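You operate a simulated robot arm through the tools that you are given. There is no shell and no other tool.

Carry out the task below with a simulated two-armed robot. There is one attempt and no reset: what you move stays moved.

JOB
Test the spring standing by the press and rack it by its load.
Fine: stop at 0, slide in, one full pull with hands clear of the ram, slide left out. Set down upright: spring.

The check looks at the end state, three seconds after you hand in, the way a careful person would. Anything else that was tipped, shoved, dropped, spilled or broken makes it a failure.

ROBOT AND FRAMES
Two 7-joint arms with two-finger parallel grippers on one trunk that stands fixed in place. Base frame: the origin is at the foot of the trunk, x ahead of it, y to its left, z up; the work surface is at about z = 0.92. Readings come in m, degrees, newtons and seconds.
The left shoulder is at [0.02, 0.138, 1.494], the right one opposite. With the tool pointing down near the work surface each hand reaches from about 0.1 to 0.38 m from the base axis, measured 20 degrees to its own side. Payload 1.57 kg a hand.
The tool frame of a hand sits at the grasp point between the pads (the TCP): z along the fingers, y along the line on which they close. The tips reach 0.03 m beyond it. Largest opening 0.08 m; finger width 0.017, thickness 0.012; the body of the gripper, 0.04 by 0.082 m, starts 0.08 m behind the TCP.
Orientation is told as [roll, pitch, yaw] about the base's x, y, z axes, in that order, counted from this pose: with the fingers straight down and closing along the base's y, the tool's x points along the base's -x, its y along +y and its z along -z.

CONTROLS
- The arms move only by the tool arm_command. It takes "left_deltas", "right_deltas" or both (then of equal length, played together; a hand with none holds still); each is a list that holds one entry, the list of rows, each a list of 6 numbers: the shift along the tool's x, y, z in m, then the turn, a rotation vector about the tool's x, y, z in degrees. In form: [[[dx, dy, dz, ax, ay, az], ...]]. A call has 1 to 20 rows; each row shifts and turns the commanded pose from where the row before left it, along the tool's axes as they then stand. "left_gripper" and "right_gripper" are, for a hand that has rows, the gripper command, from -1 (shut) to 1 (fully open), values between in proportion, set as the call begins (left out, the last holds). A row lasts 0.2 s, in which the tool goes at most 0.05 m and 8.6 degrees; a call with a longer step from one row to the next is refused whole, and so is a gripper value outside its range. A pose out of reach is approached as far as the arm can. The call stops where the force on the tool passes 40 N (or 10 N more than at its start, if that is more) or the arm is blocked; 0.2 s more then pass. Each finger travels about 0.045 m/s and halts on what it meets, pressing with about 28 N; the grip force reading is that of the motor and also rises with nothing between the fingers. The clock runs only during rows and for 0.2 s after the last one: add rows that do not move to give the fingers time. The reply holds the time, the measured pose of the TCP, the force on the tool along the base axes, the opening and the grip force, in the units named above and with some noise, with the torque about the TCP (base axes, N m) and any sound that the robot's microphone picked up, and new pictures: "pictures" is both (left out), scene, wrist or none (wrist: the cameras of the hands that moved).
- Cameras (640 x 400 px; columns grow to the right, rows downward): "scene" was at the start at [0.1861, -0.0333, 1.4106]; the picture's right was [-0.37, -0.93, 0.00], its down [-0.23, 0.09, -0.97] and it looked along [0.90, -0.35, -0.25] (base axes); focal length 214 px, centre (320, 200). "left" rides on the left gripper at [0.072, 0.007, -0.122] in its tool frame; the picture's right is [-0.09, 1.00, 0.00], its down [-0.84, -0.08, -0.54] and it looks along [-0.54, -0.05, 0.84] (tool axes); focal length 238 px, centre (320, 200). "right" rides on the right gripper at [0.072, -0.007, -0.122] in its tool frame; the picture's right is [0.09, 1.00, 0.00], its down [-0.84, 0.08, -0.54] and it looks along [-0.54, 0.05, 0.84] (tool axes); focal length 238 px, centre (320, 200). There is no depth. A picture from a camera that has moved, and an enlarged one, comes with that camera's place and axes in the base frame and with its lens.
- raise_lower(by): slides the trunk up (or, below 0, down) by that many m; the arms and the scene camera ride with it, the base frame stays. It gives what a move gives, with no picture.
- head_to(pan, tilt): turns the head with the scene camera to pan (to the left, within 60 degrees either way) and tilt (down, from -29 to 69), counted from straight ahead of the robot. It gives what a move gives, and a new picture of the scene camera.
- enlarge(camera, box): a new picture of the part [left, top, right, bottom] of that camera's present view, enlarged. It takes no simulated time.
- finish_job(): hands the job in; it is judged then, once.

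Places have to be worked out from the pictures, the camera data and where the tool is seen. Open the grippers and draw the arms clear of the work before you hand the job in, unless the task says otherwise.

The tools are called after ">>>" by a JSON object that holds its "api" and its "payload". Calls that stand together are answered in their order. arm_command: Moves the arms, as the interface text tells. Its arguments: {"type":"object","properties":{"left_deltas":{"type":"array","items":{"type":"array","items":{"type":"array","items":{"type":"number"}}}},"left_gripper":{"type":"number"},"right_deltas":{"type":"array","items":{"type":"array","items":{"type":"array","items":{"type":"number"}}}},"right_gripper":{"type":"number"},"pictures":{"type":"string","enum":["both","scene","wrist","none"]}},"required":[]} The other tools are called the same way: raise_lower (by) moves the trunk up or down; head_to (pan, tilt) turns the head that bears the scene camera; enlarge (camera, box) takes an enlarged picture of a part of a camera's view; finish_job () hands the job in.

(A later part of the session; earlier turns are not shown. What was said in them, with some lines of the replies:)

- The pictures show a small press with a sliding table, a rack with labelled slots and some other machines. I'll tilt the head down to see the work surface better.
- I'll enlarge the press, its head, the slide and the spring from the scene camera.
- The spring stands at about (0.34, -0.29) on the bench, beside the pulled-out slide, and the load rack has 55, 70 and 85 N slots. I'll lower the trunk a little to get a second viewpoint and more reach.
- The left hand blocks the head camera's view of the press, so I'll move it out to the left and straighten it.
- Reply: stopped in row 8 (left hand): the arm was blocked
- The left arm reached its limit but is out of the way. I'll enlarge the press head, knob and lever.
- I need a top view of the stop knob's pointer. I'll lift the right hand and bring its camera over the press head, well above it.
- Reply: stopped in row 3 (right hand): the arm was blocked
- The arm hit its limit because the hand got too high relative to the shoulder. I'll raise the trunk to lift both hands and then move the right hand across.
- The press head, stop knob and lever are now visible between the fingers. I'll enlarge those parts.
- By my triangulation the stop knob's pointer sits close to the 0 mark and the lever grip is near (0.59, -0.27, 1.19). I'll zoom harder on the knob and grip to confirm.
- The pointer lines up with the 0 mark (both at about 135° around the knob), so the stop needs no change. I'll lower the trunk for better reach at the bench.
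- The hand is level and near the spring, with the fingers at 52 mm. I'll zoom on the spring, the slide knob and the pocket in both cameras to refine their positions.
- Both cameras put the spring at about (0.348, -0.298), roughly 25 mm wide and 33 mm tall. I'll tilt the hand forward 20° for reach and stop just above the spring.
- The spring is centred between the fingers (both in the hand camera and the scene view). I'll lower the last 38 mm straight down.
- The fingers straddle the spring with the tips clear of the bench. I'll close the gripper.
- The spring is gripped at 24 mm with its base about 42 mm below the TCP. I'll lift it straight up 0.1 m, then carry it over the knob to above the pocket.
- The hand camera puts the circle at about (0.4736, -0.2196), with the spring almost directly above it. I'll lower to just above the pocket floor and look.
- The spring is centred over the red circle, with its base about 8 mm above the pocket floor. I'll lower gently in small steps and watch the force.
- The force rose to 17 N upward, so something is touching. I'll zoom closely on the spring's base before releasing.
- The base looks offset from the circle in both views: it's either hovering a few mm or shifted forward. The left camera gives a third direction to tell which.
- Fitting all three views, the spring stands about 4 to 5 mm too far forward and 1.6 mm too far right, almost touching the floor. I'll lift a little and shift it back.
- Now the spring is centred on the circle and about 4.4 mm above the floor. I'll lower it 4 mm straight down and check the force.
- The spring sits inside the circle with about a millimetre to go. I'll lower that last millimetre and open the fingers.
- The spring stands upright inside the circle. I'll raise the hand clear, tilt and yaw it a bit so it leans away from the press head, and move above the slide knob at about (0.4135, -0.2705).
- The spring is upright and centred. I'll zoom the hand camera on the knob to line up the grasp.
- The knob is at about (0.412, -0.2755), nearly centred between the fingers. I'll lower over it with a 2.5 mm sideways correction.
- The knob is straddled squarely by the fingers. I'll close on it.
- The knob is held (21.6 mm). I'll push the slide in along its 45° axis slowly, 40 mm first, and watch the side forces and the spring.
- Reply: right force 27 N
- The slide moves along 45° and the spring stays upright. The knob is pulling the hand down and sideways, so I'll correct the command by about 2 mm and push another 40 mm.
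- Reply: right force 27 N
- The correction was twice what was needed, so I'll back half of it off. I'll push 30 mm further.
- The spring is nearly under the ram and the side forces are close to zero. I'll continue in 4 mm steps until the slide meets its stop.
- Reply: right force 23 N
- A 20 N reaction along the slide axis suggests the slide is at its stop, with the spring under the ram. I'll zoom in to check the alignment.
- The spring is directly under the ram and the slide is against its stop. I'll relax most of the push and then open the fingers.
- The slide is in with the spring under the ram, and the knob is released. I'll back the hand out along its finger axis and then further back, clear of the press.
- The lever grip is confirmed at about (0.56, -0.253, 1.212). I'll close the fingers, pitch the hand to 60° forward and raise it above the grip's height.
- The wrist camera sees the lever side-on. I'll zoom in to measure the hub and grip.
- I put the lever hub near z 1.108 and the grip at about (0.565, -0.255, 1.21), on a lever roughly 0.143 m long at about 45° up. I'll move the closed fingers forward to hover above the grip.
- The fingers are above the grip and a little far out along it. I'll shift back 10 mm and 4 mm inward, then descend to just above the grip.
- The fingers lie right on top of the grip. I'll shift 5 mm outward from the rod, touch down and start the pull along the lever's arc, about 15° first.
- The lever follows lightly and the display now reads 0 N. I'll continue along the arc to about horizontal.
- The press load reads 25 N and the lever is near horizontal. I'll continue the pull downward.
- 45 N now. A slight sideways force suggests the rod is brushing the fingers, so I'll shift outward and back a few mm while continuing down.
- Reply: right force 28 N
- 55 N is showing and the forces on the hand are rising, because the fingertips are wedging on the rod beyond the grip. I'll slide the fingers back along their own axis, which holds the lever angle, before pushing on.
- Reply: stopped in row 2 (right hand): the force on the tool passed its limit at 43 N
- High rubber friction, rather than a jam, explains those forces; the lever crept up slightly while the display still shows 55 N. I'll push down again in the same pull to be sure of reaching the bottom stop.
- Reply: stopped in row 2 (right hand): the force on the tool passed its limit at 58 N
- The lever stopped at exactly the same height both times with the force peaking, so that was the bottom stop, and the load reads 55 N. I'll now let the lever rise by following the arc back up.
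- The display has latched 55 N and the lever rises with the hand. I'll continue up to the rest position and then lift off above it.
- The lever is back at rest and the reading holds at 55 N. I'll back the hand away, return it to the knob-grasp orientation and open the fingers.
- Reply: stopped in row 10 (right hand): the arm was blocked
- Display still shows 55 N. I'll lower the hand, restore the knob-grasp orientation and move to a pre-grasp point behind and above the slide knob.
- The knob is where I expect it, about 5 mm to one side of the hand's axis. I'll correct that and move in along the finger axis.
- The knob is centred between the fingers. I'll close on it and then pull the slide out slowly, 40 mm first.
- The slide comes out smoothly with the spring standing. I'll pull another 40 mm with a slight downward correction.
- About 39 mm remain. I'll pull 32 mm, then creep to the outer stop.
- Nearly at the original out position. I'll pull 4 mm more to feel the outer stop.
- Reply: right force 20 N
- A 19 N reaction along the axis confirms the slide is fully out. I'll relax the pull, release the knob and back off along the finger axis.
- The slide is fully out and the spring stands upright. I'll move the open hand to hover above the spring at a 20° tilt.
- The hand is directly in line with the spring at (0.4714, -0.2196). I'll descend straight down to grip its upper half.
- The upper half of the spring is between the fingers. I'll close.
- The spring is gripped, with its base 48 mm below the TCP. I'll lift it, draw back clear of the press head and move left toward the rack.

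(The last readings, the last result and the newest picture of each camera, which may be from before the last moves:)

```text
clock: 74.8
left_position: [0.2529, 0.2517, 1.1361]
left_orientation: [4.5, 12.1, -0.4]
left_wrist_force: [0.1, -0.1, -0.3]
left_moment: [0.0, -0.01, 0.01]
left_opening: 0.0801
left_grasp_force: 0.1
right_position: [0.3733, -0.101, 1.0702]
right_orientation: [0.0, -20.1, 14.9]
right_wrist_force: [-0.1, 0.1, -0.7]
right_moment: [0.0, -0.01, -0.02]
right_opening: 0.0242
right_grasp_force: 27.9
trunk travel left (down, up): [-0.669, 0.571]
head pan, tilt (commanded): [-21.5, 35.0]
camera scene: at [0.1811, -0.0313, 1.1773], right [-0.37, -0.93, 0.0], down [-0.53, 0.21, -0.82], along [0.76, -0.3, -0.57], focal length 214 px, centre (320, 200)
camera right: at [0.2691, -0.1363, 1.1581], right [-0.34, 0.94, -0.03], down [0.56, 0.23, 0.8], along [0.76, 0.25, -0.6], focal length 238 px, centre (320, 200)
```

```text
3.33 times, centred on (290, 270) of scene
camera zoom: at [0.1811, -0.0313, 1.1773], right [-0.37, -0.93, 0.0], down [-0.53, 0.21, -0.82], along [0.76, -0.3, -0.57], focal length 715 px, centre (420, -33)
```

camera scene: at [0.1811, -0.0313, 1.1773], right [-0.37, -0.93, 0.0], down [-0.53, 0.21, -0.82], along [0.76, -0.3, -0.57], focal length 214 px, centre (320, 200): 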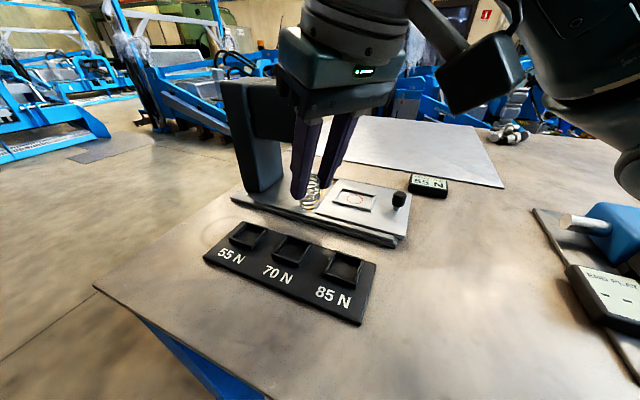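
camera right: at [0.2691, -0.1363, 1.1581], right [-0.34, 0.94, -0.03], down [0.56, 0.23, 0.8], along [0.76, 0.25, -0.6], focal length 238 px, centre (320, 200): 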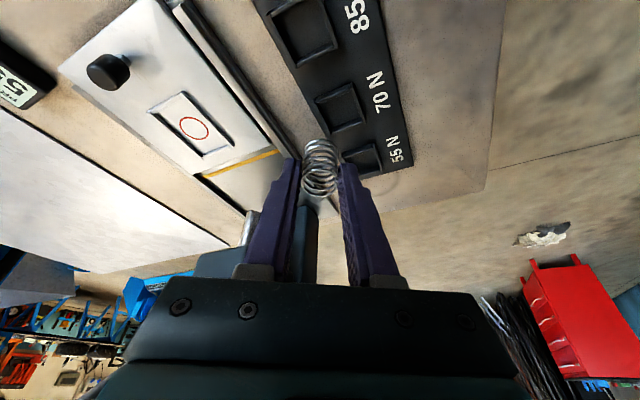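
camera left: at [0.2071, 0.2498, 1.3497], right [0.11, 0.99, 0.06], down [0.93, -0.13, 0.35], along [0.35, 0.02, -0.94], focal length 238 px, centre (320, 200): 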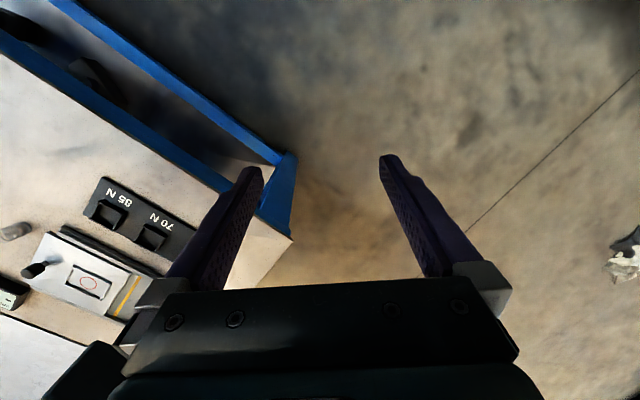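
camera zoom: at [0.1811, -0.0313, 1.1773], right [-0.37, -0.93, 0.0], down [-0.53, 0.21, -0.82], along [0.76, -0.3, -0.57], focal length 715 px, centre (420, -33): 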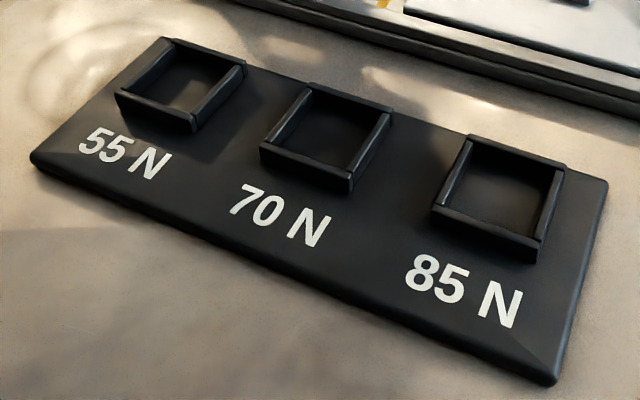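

The hand camera and scene together put the 55 N slot at about (0.452, -0.0195). I'll move the spring over it, staying well above the walls.

>>> {"api": "arm_command", "payload": {"right_deltas": [[[-0.0175, 0.0147, 0.0157, 0, 0, 0], [-0.0175, 0.0147, 0.0157, 0, 0, 0], [-0.0175, 0.0147, 0.0157, 0, 0, 0], [-0.0176, 0.0148, 0.0157, 0, 0, 0], [0, 0, 0, 0, 0, 0]]], "pictures": "both"}}

>>> {"api": "enlarge", "payload": {"camera": "right", "box": [260, 70, 400, 210]}}

>>> {"api": "enlarge", "payload": {"camera": "scene", "box": [210, 190, 290, 270]}}

>>> {"api": "enlarge", "payload": {"camera": "left", "box": [100, 150, 260, 300]}}

```text
clock: 76.0
left_position: [0.252, 0.251, 1.1355]
left_orientation: [4.6, 12.1, -0.4]
left_wrist_force: [0.2, -0.1, -0.7]
left_moment: [-0.01, -0.04, 0.03]
left_opening: 0.0803
left_grasp_force: 0.0
right_position: [0.443, -0.0216, 1.0378]
right_orientation: [-0.2, -20.2, 15.0]
right_wrist_force: [-0.3, -0.5, -0.2]
right_moment: [-0.01, 0.04, -0.02]
right_opening: 0.024
right_grasp_force: 27.8
trunk travel left (down, up): [-0.669, 0.571]
head pan, tilt (commanded): [-21.5, 35.0]
camera scene: at [0.1811, -0.0313, 1.1773], right [-0.37, -0.93, 0.0], down [-0.53, 0.21, -0.82], along [0.76, -0.3, -0.57], focal length 214 px, centre (320, 200)
camera right: at [0.3388, -0.0569, 1.1263], right [-0.34, 0.94, -0.03], down [0.56, 0.23, 0.8], along [0.76, 0.25, -0.6], focal length 238 px, centre (320, 200)
```

scene: 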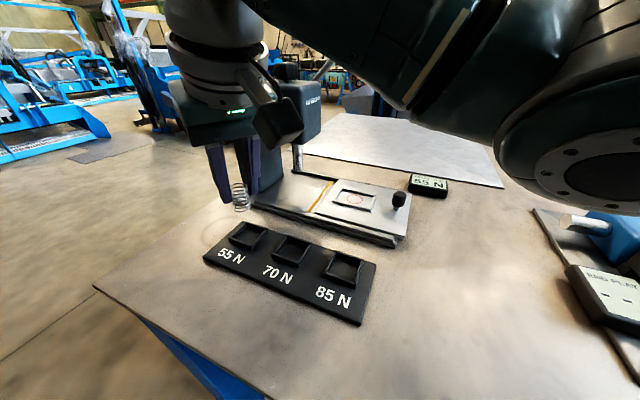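
right: 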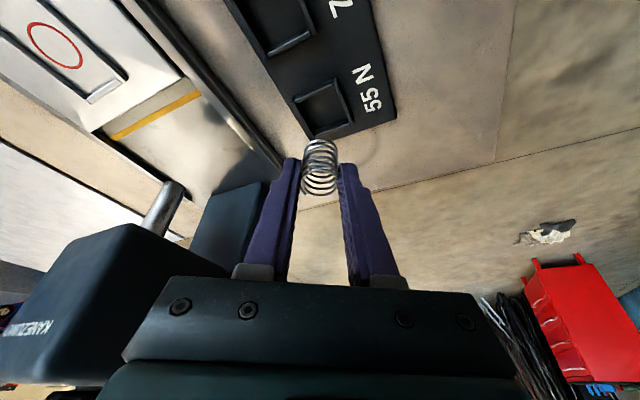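

```text
2.86 times, centred on (330, 140) of right
camera zoom: at [0.3388, -0.0569, 1.1263], right [-0.34, 0.94, -0.03], down [0.56, 0.23, 0.8], along [0.76, 0.25, -0.6], focal length 681 px, centre (291, 371)
```

zoom: 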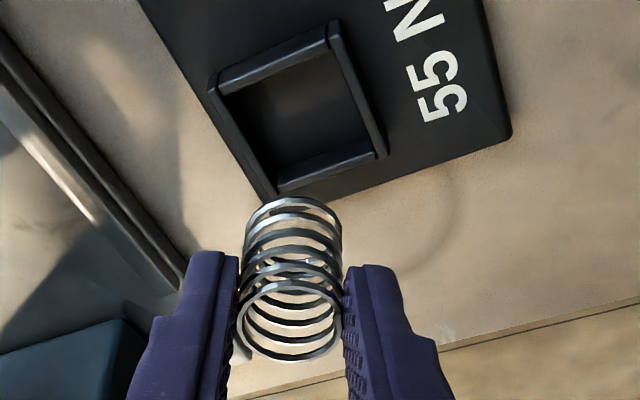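

```text
5.00 times, centred on (250, 230) of scene
camera zoom: at [0.1811, -0.0313, 1.1773], right [-0.37, -0.93, 0.0], down [-0.53, 0.21, -0.82], along [0.76, -0.3, -0.57], focal length 1072 px, centre (670, 50)
```

zoom: 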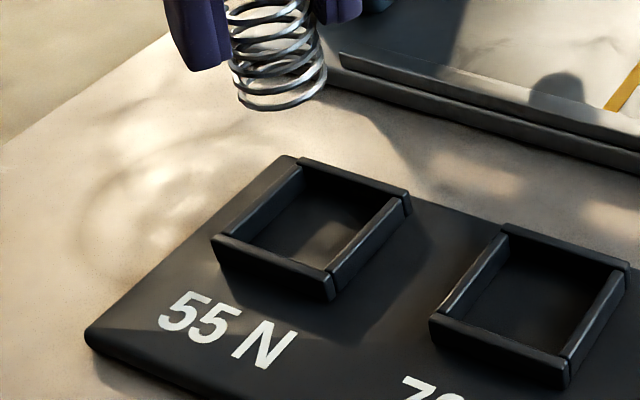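

```text
2.67 times, centred on (180, 225) of left
camera zoom: at [0.207, 0.2499, 1.2697], right [0.11, 0.99, 0.06], down [0.93, -0.13, 0.35], along [0.35, 0.02, -0.94], focal length 636 px, centre (693, 133)
```

zoom: 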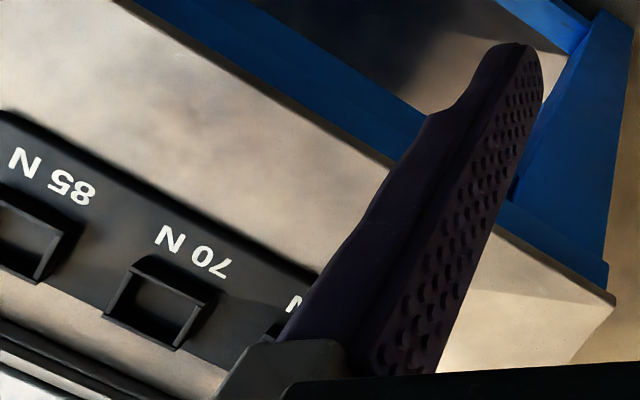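

The spring is almost exactly over the 55 N slot. I'll zoom in on the slot to measure its opening.

>>> {"api": "enlarge", "payload": {"camera": "right", "box": [285, 70, 355, 140]}}

>>> {"api": "enlarge", "payload": {"camera": "scene", "box": [224, 214, 268, 258]}}

```text
5.71 times, centred on (320, 105) of right
camera zoom: at [0.3388, -0.0569, 1.1263], right [-0.34, 0.94, -0.03], down [0.56, 0.23, 0.8], along [0.76, 0.25, -0.6], focal length 1362 px, centre (320, 743)
```

zoom: 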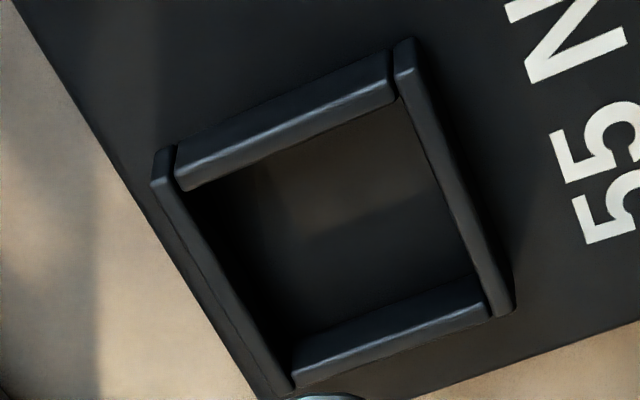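

```text
9.09 times, centred on (246, 236) of scene
camera zoom: at [0.1811, -0.0313, 1.1773], right [-0.37, -0.93, 0.0], down [-0.53, 0.21, -0.82], along [0.76, -0.3, -0.57], focal length 1950 px, centre (993, -127)
```

zoom: 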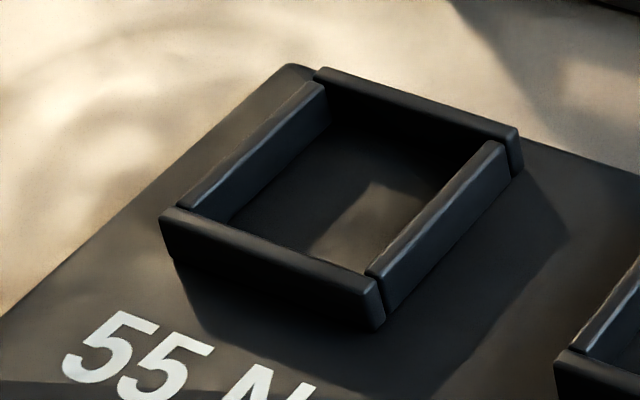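

The slot opening is about 35 mm square with walls roughly 10 mm high, so the spring will fit with the fingers above the walls. I'll lower to just above the walls and check.

>>> {"api": "arm_command", "payload": {"right_deltas": [[[0.0067, 0, 0.0175, 0, 0, 0], [0.0067, 0, 0.0175, 0, 0, 0], [0, 0, 0, 0, 0, 0]]], "pictures": "both"}}

>>> {"api": "enlarge", "payload": {"camera": "right", "box": [270, 90, 370, 190]}}

>>> {"api": "enlarge", "payload": {"camera": "scene", "box": [210, 190, 280, 260]}}

```text
clock: 76.8
left_position: [0.2521, 0.2521, 1.1355]
left_orientation: [4.6, 12.1, -0.4]
left_wrist_force: [0.7, -0.4, 0.8]
left_moment: [0.02, 0.02, 0.03]
left_opening: 0.0798
left_grasp_force: 0.0
right_position: [0.4411, -0.0223, 0.9992]
right_orientation: [0.0, -20.1, 15.1]
right_wrist_force: [0.5, 1.3, 0.0]
right_moment: [-0.01, -0.01, 0.0]
right_opening: 0.0243
right_grasp_force: 28.7
trunk travel left (down, up): [-0.669, 0.571]
head pan, tilt (commanded): [-21.5, 35.0]
camera scene: at [0.1811, -0.0314, 1.1773], right [-0.37, -0.93, 0.0], down [-0.53, 0.21, -0.82], along [0.76, -0.3, -0.57], focal length 214 px, centre (320, 200)
camera right: at [0.3374, -0.0574, 1.088], right [-0.34, 0.94, -0.03], down [0.56, 0.23, 0.8], along [0.76, 0.25, -0.6], focal length 238 px, centre (320, 200)
```

scene: 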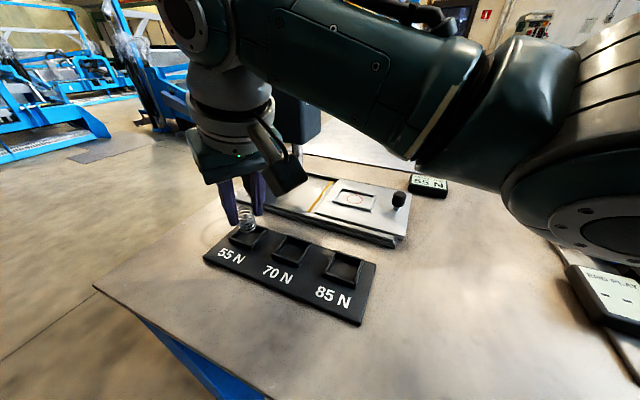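
right: 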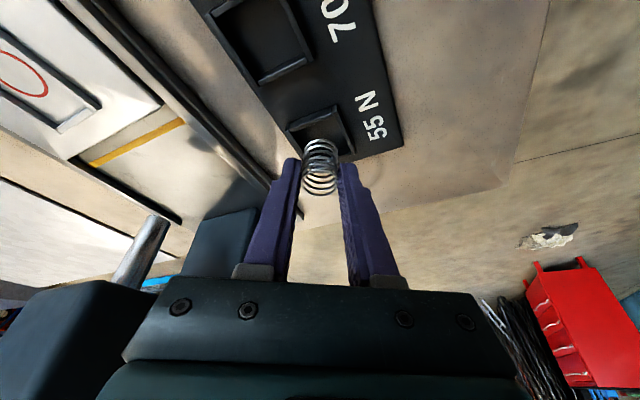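

```text
4.00 times, centred on (320, 140) of right
camera zoom: at [0.3374, -0.0574, 1.088], right [-0.34, 0.94, -0.03], down [0.56, 0.23, 0.8], along [0.76, 0.25, -0.6], focal length 953 px, centre (320, 440)
```

zoom: 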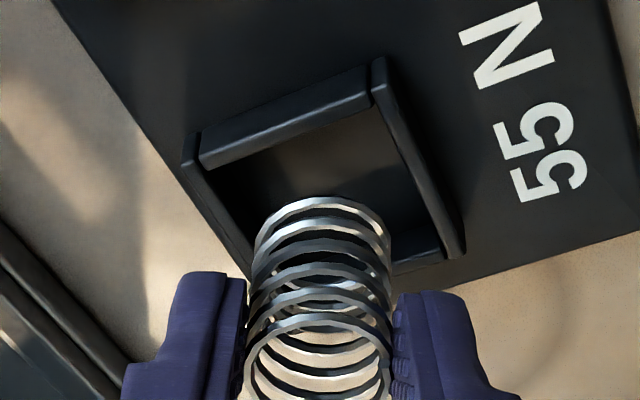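

```text
5.71 times, centred on (245, 225) of scene
camera zoom: at [0.1811, -0.0314, 1.1773], right [-0.37, -0.93, 0.0], down [-0.53, 0.21, -0.82], along [0.76, -0.3, -0.57], focal length 1226 px, centre (749, 57)
```

zoom: 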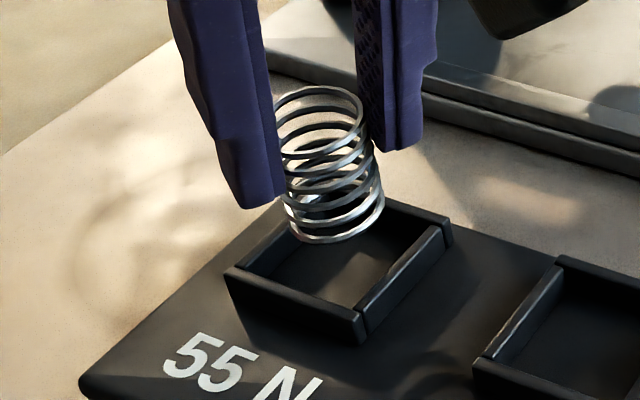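

Both views agree the spring is within about 2 mm of the slot centre. I'll lower 10 mm so the base just enters the slot.

>>> {"api": "arm_command", "payload": {"right_deltas": [[[0.0017, 0, 0.0047, 0, 0, 0], [0.0017, 0, 0.0047, 0, 0, 0], [0, 0, 0, 0, 0, 0]]], "pictures": "none"}}

>>> {"api": "enlarge", "payload": {"camera": "right", "box": [270, 100, 370, 200]}}

>>> {"api": "enlarge", "payload": {"camera": "scene", "box": [215, 200, 275, 260]}}

```text
clock: 77.6
left_position: [0.2526, 0.2521, 1.1351]
left_orientation: [4.5, 12.1, -0.4]
left_wrist_force: [-0.3, 0.6, -0.5]
left_moment: [-0.01, 0.03, -0.02]
left_opening: 0.0802
left_grasp_force: 0.1
right_position: [0.4414, -0.0222, 0.9877]
right_orientation: [0.0, -20.0, 15.0]
right_wrist_force: [0.5, -0.3, -1.2]
right_moment: [-0.01, 0.02, -0.01]
right_opening: 0.0242
right_grasp_force: 27.9
trunk travel left (down, up): [-0.669, 0.571]
head pan, tilt (commanded): [-21.5, 35.0]
```

```text
4.00 times, centred on (320, 150) of right
camera zoom: at [0.3376, -0.0568, 1.0772], right [-0.34, 0.94, -0.03], down [0.56, 0.23, 0.8], along [0.76, 0.25, -0.6], focal length 953 px, centre (320, 400)
```

zoom: 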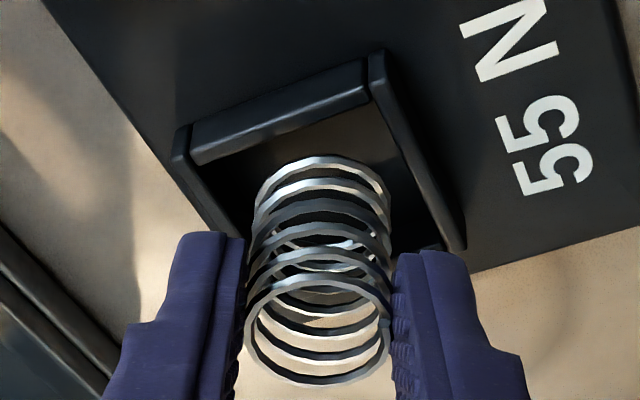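

```text
6.67 times, centred on (245, 230) of scene
camera zoom: at [0.1811, -0.0314, 1.1773], right [-0.37, -0.93, 0.0], down [-0.53, 0.21, -0.82], along [0.76, -0.3, -0.57], focal length 1430 px, centre (820, 0)
```

zoom: 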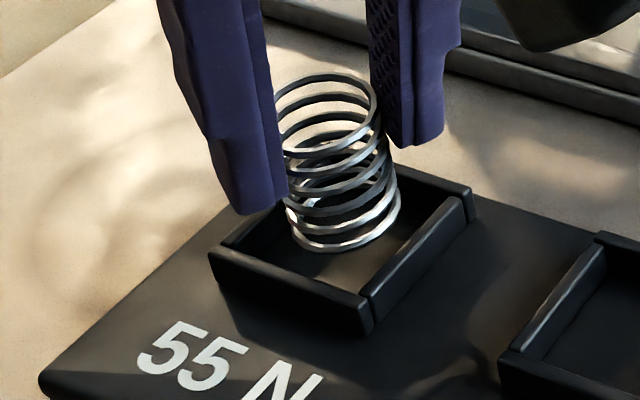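

The base is at wall-top level and centred in the slot in both views. I'll lower 7 mm more and watch the force.

>>> {"api": "arm_command", "payload": {"right_deltas": [[[0.0012, 0, 0.0033, 0, 0, 0], [0.0012, 0, 0.0033, 0, 0, 0], [0, 0, 0, 0, 0, 0]]], "pictures": "none"}}

>>> {"api": "enlarge", "payload": {"camera": "scene", "box": [215, 200, 275, 260]}}

>>> {"api": "enlarge", "payload": {"camera": "right", "box": [270, 100, 370, 200]}}

```text
clock: 78.4
left_position: [0.2525, 0.2516, 1.1359]
left_orientation: [4.6, 12.0, -0.3]
left_wrist_force: [-0.3, 0.0, -0.2]
left_moment: [0.0, 0.01, 0.0]
left_opening: 0.0798
left_grasp_force: 0.0
right_position: [0.4415, -0.0212, 0.9822]
right_orientation: [0.0, -20.1, 15.0]
right_wrist_force: [0.3, -0.2, 0.5]
right_moment: [0.0, 0.01, -0.02]
right_opening: 0.0242
right_grasp_force: 28.4
trunk travel left (down, up): [-0.669, 0.571]
head pan, tilt (commanded): [-21.5, 35.0]
```

```text
6.67 times, centred on (245, 230) of scene
camera zoom: at [0.1811, -0.0314, 1.1773], right [-0.37, -0.93, 0.0], down [-0.53, 0.21, -0.82], along [0.76, -0.3, -0.57], focal length 1430 px, centre (820, 0)
```

zoom: 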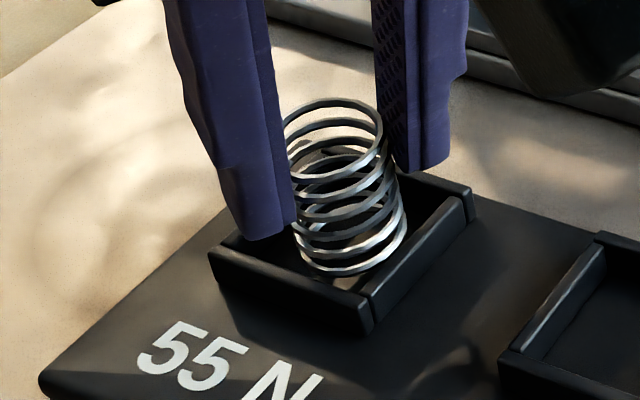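

```text
4.00 times, centred on (320, 150) of right
camera zoom: at [0.3374, -0.0569, 1.0699], right [-0.34, 0.94, -0.03], down [0.56, 0.23, 0.8], along [0.76, 0.25, -0.6], focal length 953 px, centre (320, 400)
```

zoom: 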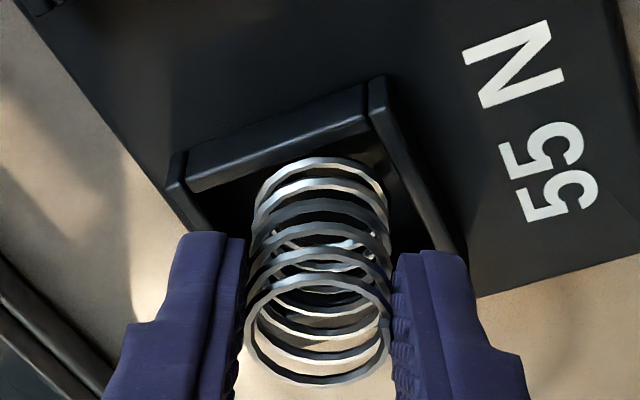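

No contact yet; the base is inside the slot. I'll lower in 2 mm steps until I feel the floor.

>>> {"api": "arm_command", "payload": {"right_deltas": [[[0.0007, 0, 0.0019, 0, 0, 0], [0.0003, 0, 0.0009, 0, 0, 0], [0, 0, 0, 0, 0, 0]]], "pictures": "none"}}

>>> {"api": "enlarge", "payload": {"camera": "scene", "box": [225, 210, 265, 250]}}

```text
clock: 79.2
left_position: [0.2528, 0.2513, 1.1353]
left_orientation: [4.5, 12.0, -0.3]
left_wrist_force: [-0.9, -0.9, -0.2]
left_moment: [-0.02, 0.01, -0.03]
left_opening: 0.0802
left_grasp_force: 0.0
right_position: [0.4411, -0.0222, 0.9778]
right_orientation: [0.0, -20.1, 15.0]
right_wrist_force: [-1.0, -1.0, 0.2]
right_moment: [0.02, 0.0, 0.01]
right_opening: 0.024
right_grasp_force: 27.9
trunk travel left (down, up): [-0.669, 0.571]
head pan, tilt (commanded): [-21.5, 35.0]
```

```text
10.00 times, centred on (245, 230) of scene
camera zoom: at [0.1811, -0.0314, 1.1773], right [-0.37, -0.93, 0.0], down [-0.53, 0.21, -0.82], along [0.76, -0.3, -0.57], focal length 2145 px, centre (1070, -100)
```

zoom: 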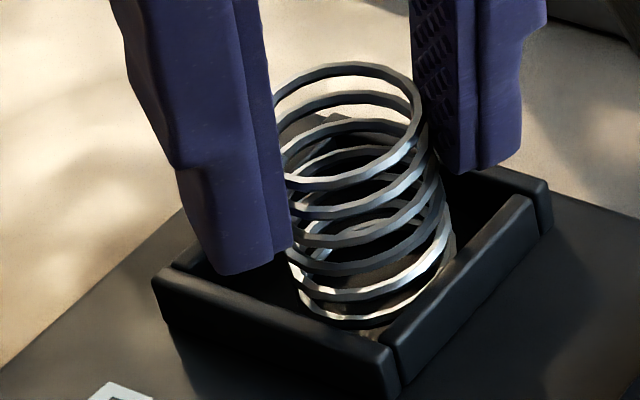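

Still no contact and the fingers are clear of the walls. I'll keep lowering gently.

>>> {"api": "arm_command", "payload": {"right_deltas": [[[0.0007, 0, 0.0019, 0, 0, 0], [0, 0, 0, 0, 0, 0]]], "pictures": "none"}}

>>> {"api": "enlarge", "payload": {"camera": "scene", "box": [225, 210, 265, 250]}}

>>> {"api": "enlarge", "payload": {"camera": "right", "box": [280, 110, 360, 190]}}

```text
clock: 79.8
left_position: [0.2519, 0.2505, 1.1356]
left_orientation: [4.6, 12.0, -0.4]
left_wrist_force: [0.2, 1.0, -0.2]
left_moment: [0.01, 0.0, -0.04]
left_opening: 0.0801
left_grasp_force: 0.1
right_position: [0.4431, -0.0226, 0.9776]
right_orientation: [0.0, -20.3, 14.9]
right_wrist_force: [-0.7, -0.1, 5.9]
right_moment: [0.04, 0.03, 0.05]
right_opening: 0.0245
right_grasp_force: 27.8
trunk travel left (down, up): [-0.669, 0.571]
head pan, tilt (commanded): [-21.5, 35.0]
```

```text
10.00 times, centred on (245, 230) of scene
camera zoom: at [0.1813, -0.0314, 1.1775], right [-0.37, -0.93, 0.0], down [-0.53, 0.21, -0.82], along [0.76, -0.3, -0.57], focal length 2145 px, centre (1070, -100)
```

zoom: 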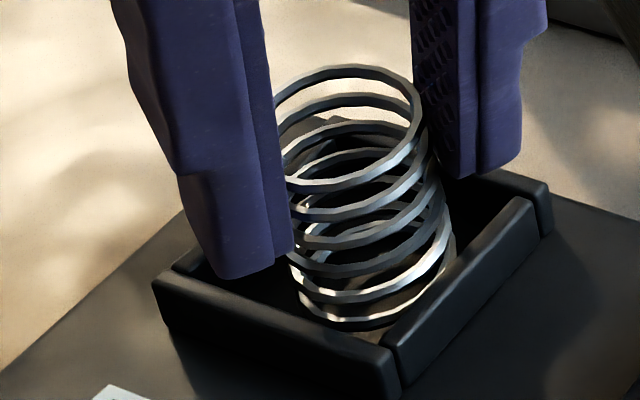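

```text
5.00 times, centred on (320, 150) of right
camera zoom: at [0.3381, -0.0575, 1.0652], right [-0.34, 0.94, -0.03], down [0.56, 0.23, 0.8], along [0.76, 0.25, -0.6], focal length 1192 px, centre (320, 450)
```

zoom: 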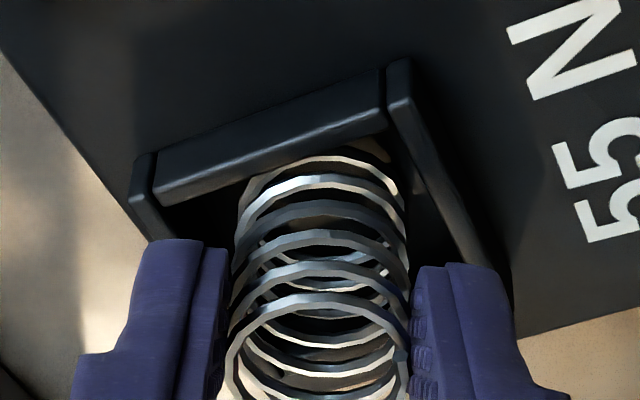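

The 5.9 N upward force shows the spring is resting on the slot floor, and both views agree it is centred within 2 mm. I'll open the fingers.

>>> {"api": "arm_command", "payload": {"right_deltas": [[[0, 0, 0, 0, 0, 0], [0, 0, 0, 0, 0, 0], [0, 0, 0, 0, 0, 0]]], "right_gripper": 0.2, "pictures": "wrist"}}

>>> {"api": "enlarge", "payload": {"camera": "scene", "box": [220, 200, 280, 260]}}

>>> {"api": "enlarge", "payload": {"camera": "right", "box": [270, 100, 370, 200]}}

```text
clock: 80.6
left_position: [0.252, 0.2517, 1.1358]
left_orientation: [4.6, 12.1, -0.4]
left_wrist_force: [0.6, 0.3, -0.2]
left_moment: [0.0, -0.02, -0.01]
left_opening: 0.08
left_grasp_force: 0.1
right_position: [0.4415, -0.0232, 0.9765]
right_orientation: [0.0, -20.1, 15.0]
right_wrist_force: [-0.4, 0.8, 0.4]
right_moment: [-0.02, -0.01, -0.02]
right_opening: 0.0477
right_grasp_force: 0.1
trunk travel left (down, up): [-0.669, 0.571]
head pan, tilt (commanded): [-21.5, 35.0]
camera right: at [0.3377, -0.0578, 1.0646], right [-0.34, 0.94, -0.03], down [0.56, 0.23, 0.8], along [0.76, 0.25, -0.6], focal length 238 px, centre (320, 200)
```

right: 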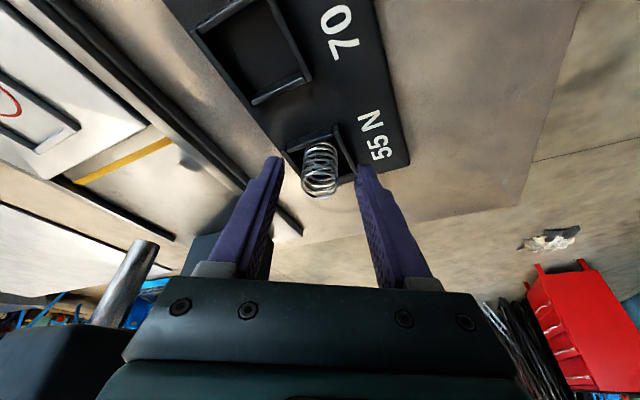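

```text
6.67 times, centred on (250, 230) of scene
camera zoom: at [0.1811, -0.0314, 1.1773], right [-0.37, -0.93, 0.0], down [-0.53, 0.21, -0.82], along [0.76, -0.3, -0.57], focal length 1430 px, centre (787, 0)
```

zoom: 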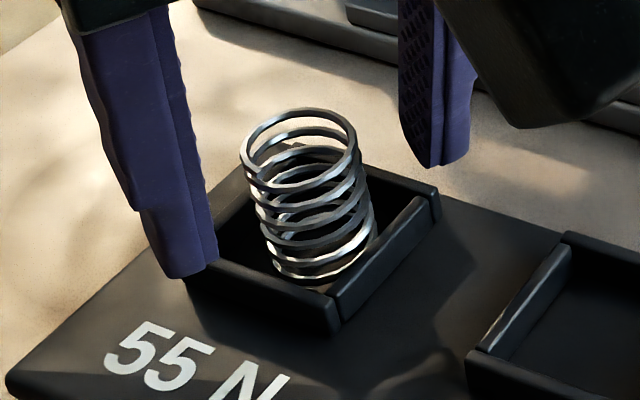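

```text
4.00 times, centred on (320, 150) of right
camera zoom: at [0.3377, -0.0578, 1.0646], right [-0.34, 0.94, -0.03], down [0.56, 0.23, 0.8], along [0.76, 0.25, -0.6], focal length 953 px, centre (320, 400)
```

zoom: 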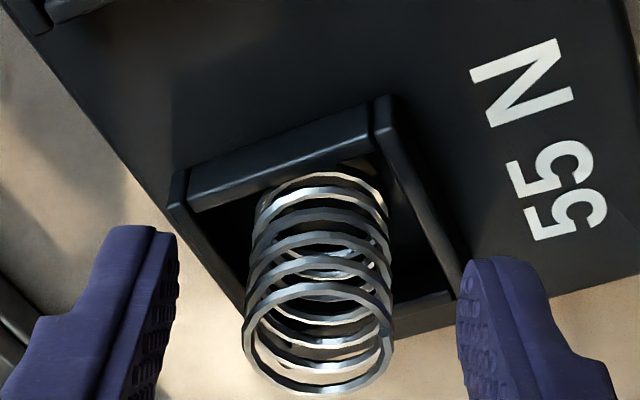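

The spring stands upright in the 55 N slot and the fingers are clear of it. I'll lift the hand straight up, slowly at first.

>>> {"api": "arm_command", "payload": {"right_deltas": [[[-0.0034, 0, -0.0094, 0, 0, 0], [-0.0068, 0, -0.0188, 0, 0, 0], [-0.0103, 0, -0.0282, 0, 0, 0], [-0.0103, 0, -0.0282, 0, 0, 0], [0, 0, 0, 0, 0, 0]]], "pictures": "both"}}

>>> {"api": "enlarge", "payload": {"camera": "right", "box": [250, 50, 390, 190]}}

>>> {"api": "enlarge", "payload": {"camera": "scene", "box": [200, 190, 300, 270]}}

```text
clock: 81.8
left_position: [0.2517, 0.2518, 1.135]
left_orientation: [4.7, 12.1, -0.4]
left_wrist_force: [0.0, 0.8, -1.3]
left_moment: [0.01, 0.02, 0.0]
left_opening: 0.08
left_grasp_force: 0.0
right_position: [0.4408, -0.0228, 1.0664]
right_orientation: [-0.1, -20.1, 15.0]
right_wrist_force: [0.4, -0.2, -0.6]
right_moment: [0.02, 0.01, 0.0]
right_opening: 0.0481
right_grasp_force: 0.0
trunk travel left (down, up): [-0.669, 0.571]
head pan, tilt (commanded): [-21.5, 35.0]
camera scene: at [0.1811, -0.0314, 1.1773], right [-0.37, -0.93, 0.0], down [-0.53, 0.21, -0.82], along [0.76, -0.3, -0.57], focal length 214 px, centre (320, 200)
camera right: at [0.3371, -0.0573, 1.1548], right [-0.34, 0.94, -0.03], down [0.56, 0.23, 0.8], along [0.76, 0.25, -0.6], focal length 238 px, centre (320, 200)
```

scene: 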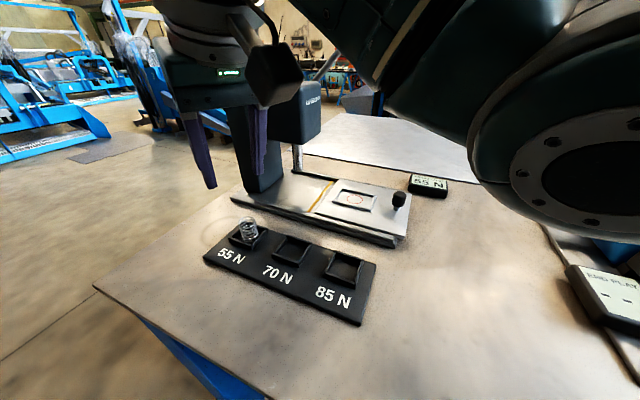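
right: 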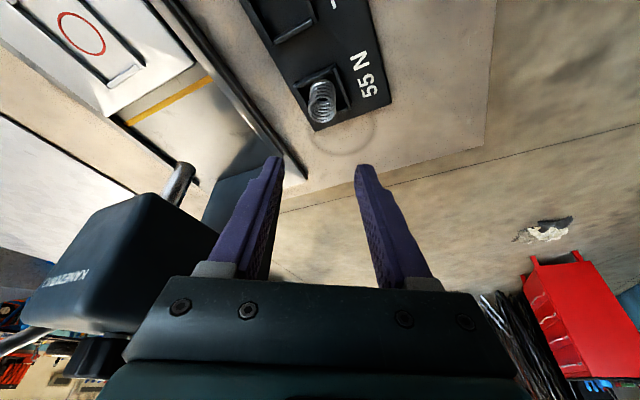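

```text
2.86 times, centred on (320, 120) of right
camera zoom: at [0.3371, -0.0573, 1.1548], right [-0.34, 0.94, -0.03], down [0.56, 0.23, 0.8], along [0.76, 0.25, -0.6], focal length 681 px, centre (320, 429)
```

zoom: 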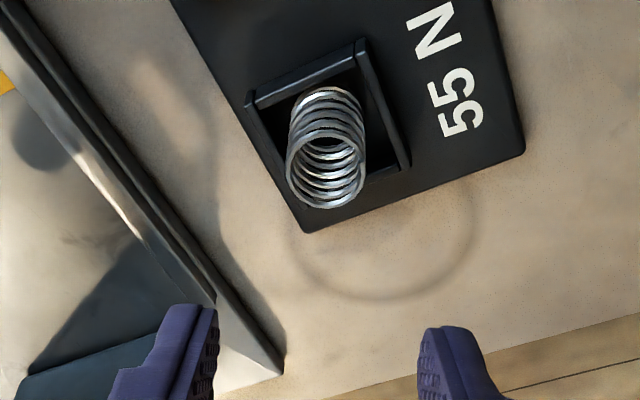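

```text
5.00 times, centred on (250, 230) of scene
camera zoom: at [0.1811, -0.0314, 1.1773], right [-0.37, -0.93, 0.0], down [-0.53, 0.21, -0.82], along [0.76, -0.3, -0.57], focal length 1072 px, centre (670, 50)
```

zoom: 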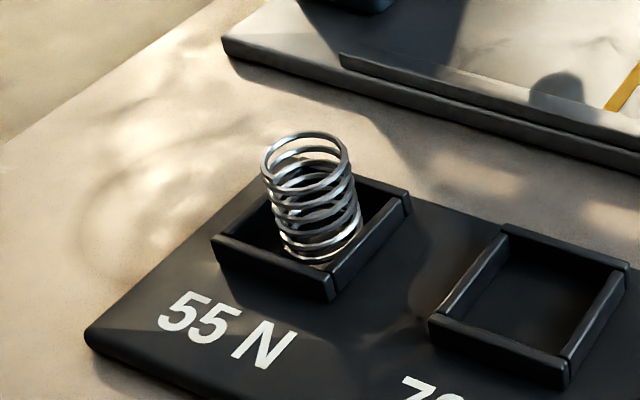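

The spring is upright in the 55 N slot. I'll draw the right hand back and out to the right, clear of the work, and open it fully.

>>> {"api": "arm_command", "payload": {"right_deltas": [[[0.0247, 0.0078, -0.017, 0, 0, 0], [0.0247, 0.0078, -0.017, 0, 0, 0], [0.0089, -0.0354, -0.0033, 0, 0, 0], [0.0089, -0.0354, -0.0033, 0, 0, 0], [0.0089, -0.0354, -0.0033, 0, 0, 0], [0.0089, -0.0354, -0.0033, 0, 0, 0], [0.0089, -0.0354, -0.0033, 0, 0, 0], [0.0089, -0.0354, -0.0033, 0, 0, 0], [0.0379, -0.0151, -0.0138, 0, 0, 0], [0.0379, -0.0151, -0.0138, 0, 0, 0], [0, 0, 0, 0, 0, 0]]], "right_gripper": 1, "pictures": "both"}}

>>> {"api": "enlarge", "payload": {"camera": "scene", "box": [200, 60, 460, 300]}}

>>> {"api": "enlarge", "payload": {"camera": "scene", "box": [220, 200, 280, 260]}}

```text
clock: 84.2
left_position: [0.2519, 0.2513, 1.1359]
left_orientation: [4.6, 12.0, -0.5]
left_wrist_force: [0.0, 0.5, 0.1]
left_moment: [-0.02, -0.02, 0.0]
left_opening: 0.0797
left_grasp_force: 0.0
right_position: [0.3121, -0.2933, 1.0823]
right_orientation: [0.0, -20.2, 15.1]
right_wrist_force: [0.2, -0.1, 0.5]
right_moment: [0.01, 0.0, -0.03]
right_opening: 0.08
right_grasp_force: 0.1
trunk travel left (down, up): [-0.669, 0.571]
head pan, tilt (commanded): [-21.5, 35.0]
camera scene: at [0.181, -0.0315, 1.1773], right [-0.37, -0.93, 0.0], down [-0.53, 0.21, -0.82], along [0.76, -0.3, -0.57], focal length 214 px, centre (320, 200)
camera right: at [0.2077, -0.3282, 1.1703], right [-0.34, 0.94, -0.03], down [0.56, 0.23, 0.8], along [0.76, 0.25, -0.6], focal length 238 px, centre (320, 200)
```

scene: 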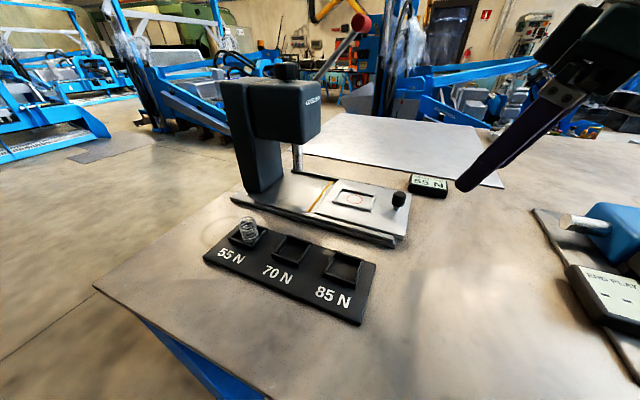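
right: 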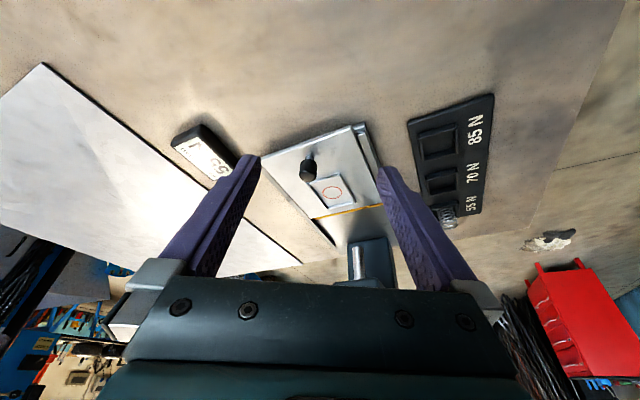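

```text
1.67 times, centred on (330, 180) of scene
camera zoom: at [0.181, -0.0315, 1.1773], right [-0.37, -0.93, 0.0], down [-0.53, 0.21, -0.82], along [0.76, -0.3, -0.57], focal length 358 px, centre (303, 233)
```

zoom: 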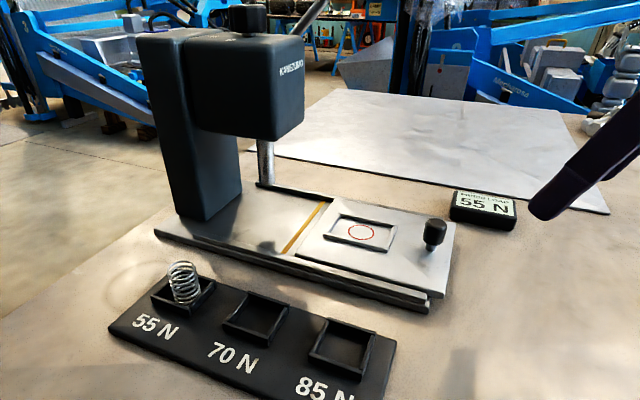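

```text
6.67 times, centred on (250, 230) of scene
camera zoom: at [0.181, -0.0315, 1.1773], right [-0.37, -0.93, 0.0], down [-0.53, 0.21, -0.82], along [0.76, -0.3, -0.57], focal length 1430 px, centre (787, 0)
```

zoom: 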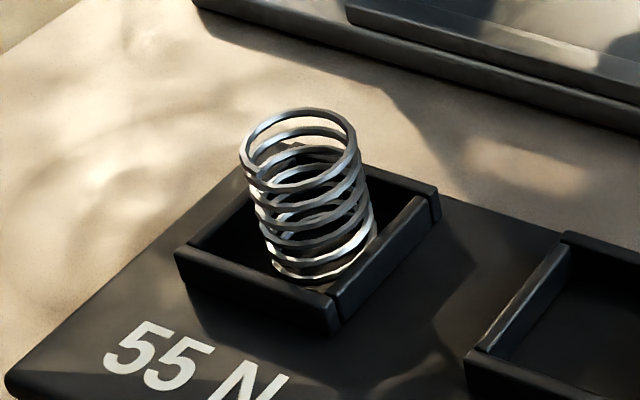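

The spring stands in the 55 N slot, the slide is out, the lever is up and the display reads 55 N. One last free look at the stop knob and the slide before I hand in.

>>> {"api": "enlarge", "payload": {"camera": "scene", "box": [250, 50, 330, 110]}}

>>> {"api": "enlarge", "payload": {"camera": "scene", "box": [290, 160, 420, 260]}}

```text
6.67 times, centred on (290, 80) of scene
camera zoom: at [0.181, -0.0315, 1.1773], right [-0.37, -0.93, 0.0], down [-0.53, 0.21, -0.82], along [0.76, -0.3, -0.57], focal length 1430 px, centre (520, 1000)
```

zoom: 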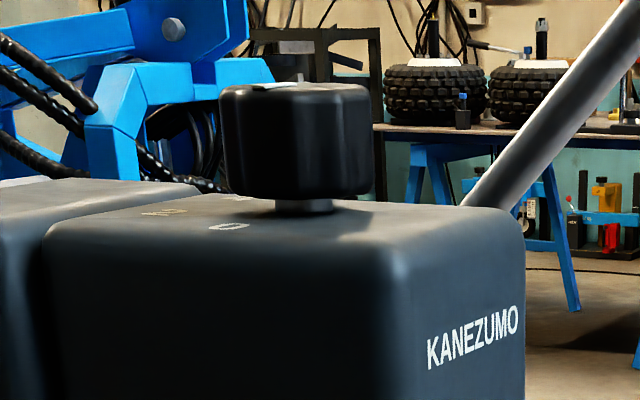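

```text
4.00 times, centred on (355, 210) of scene
camera zoom: at [0.181, -0.0315, 1.1773], right [-0.37, -0.93, 0.0], down [-0.53, 0.21, -0.82], along [0.76, -0.3, -0.57], focal length 858 px, centre (180, 160)
```

zoom: 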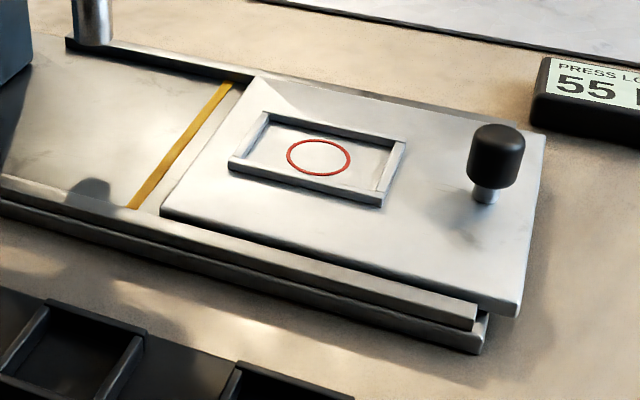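

The slide is back in its original fully-out position and the stop knob hasn't moved from 0. The spring is upright in the 55 N slot and both hands are open and clear, so I'm handing the job in.

>>> {"api": "finish_job", "payload": {}}

```text
The job is handed in.
```

I tested the spring at 55 N and stood it upright in the 55 N slot of the rack. The job is handed in, but no verdict has come back yet.

- **Stop:** the dial was already at 0, so I left it alone.
- **Pull:** I pushed the slide in to its stop, then made one pull of the lever to the bottom. The hand that pulled it stayed beside the press and the other stayed well away, so both were clear of the ram. The display stayed at 55 N after the lever went back up. Near the bottom the lever crept up about 1 cm when I shifted my grip, and I pushed it down again before letting it rise, so I count this as a single pull.
- **Slide:** it is pulled back out to its outer stop, where it started.
- **End state:** both grippers are open and clear of the work. I saw nothing else tipped, moved or dropped in the last pictures.
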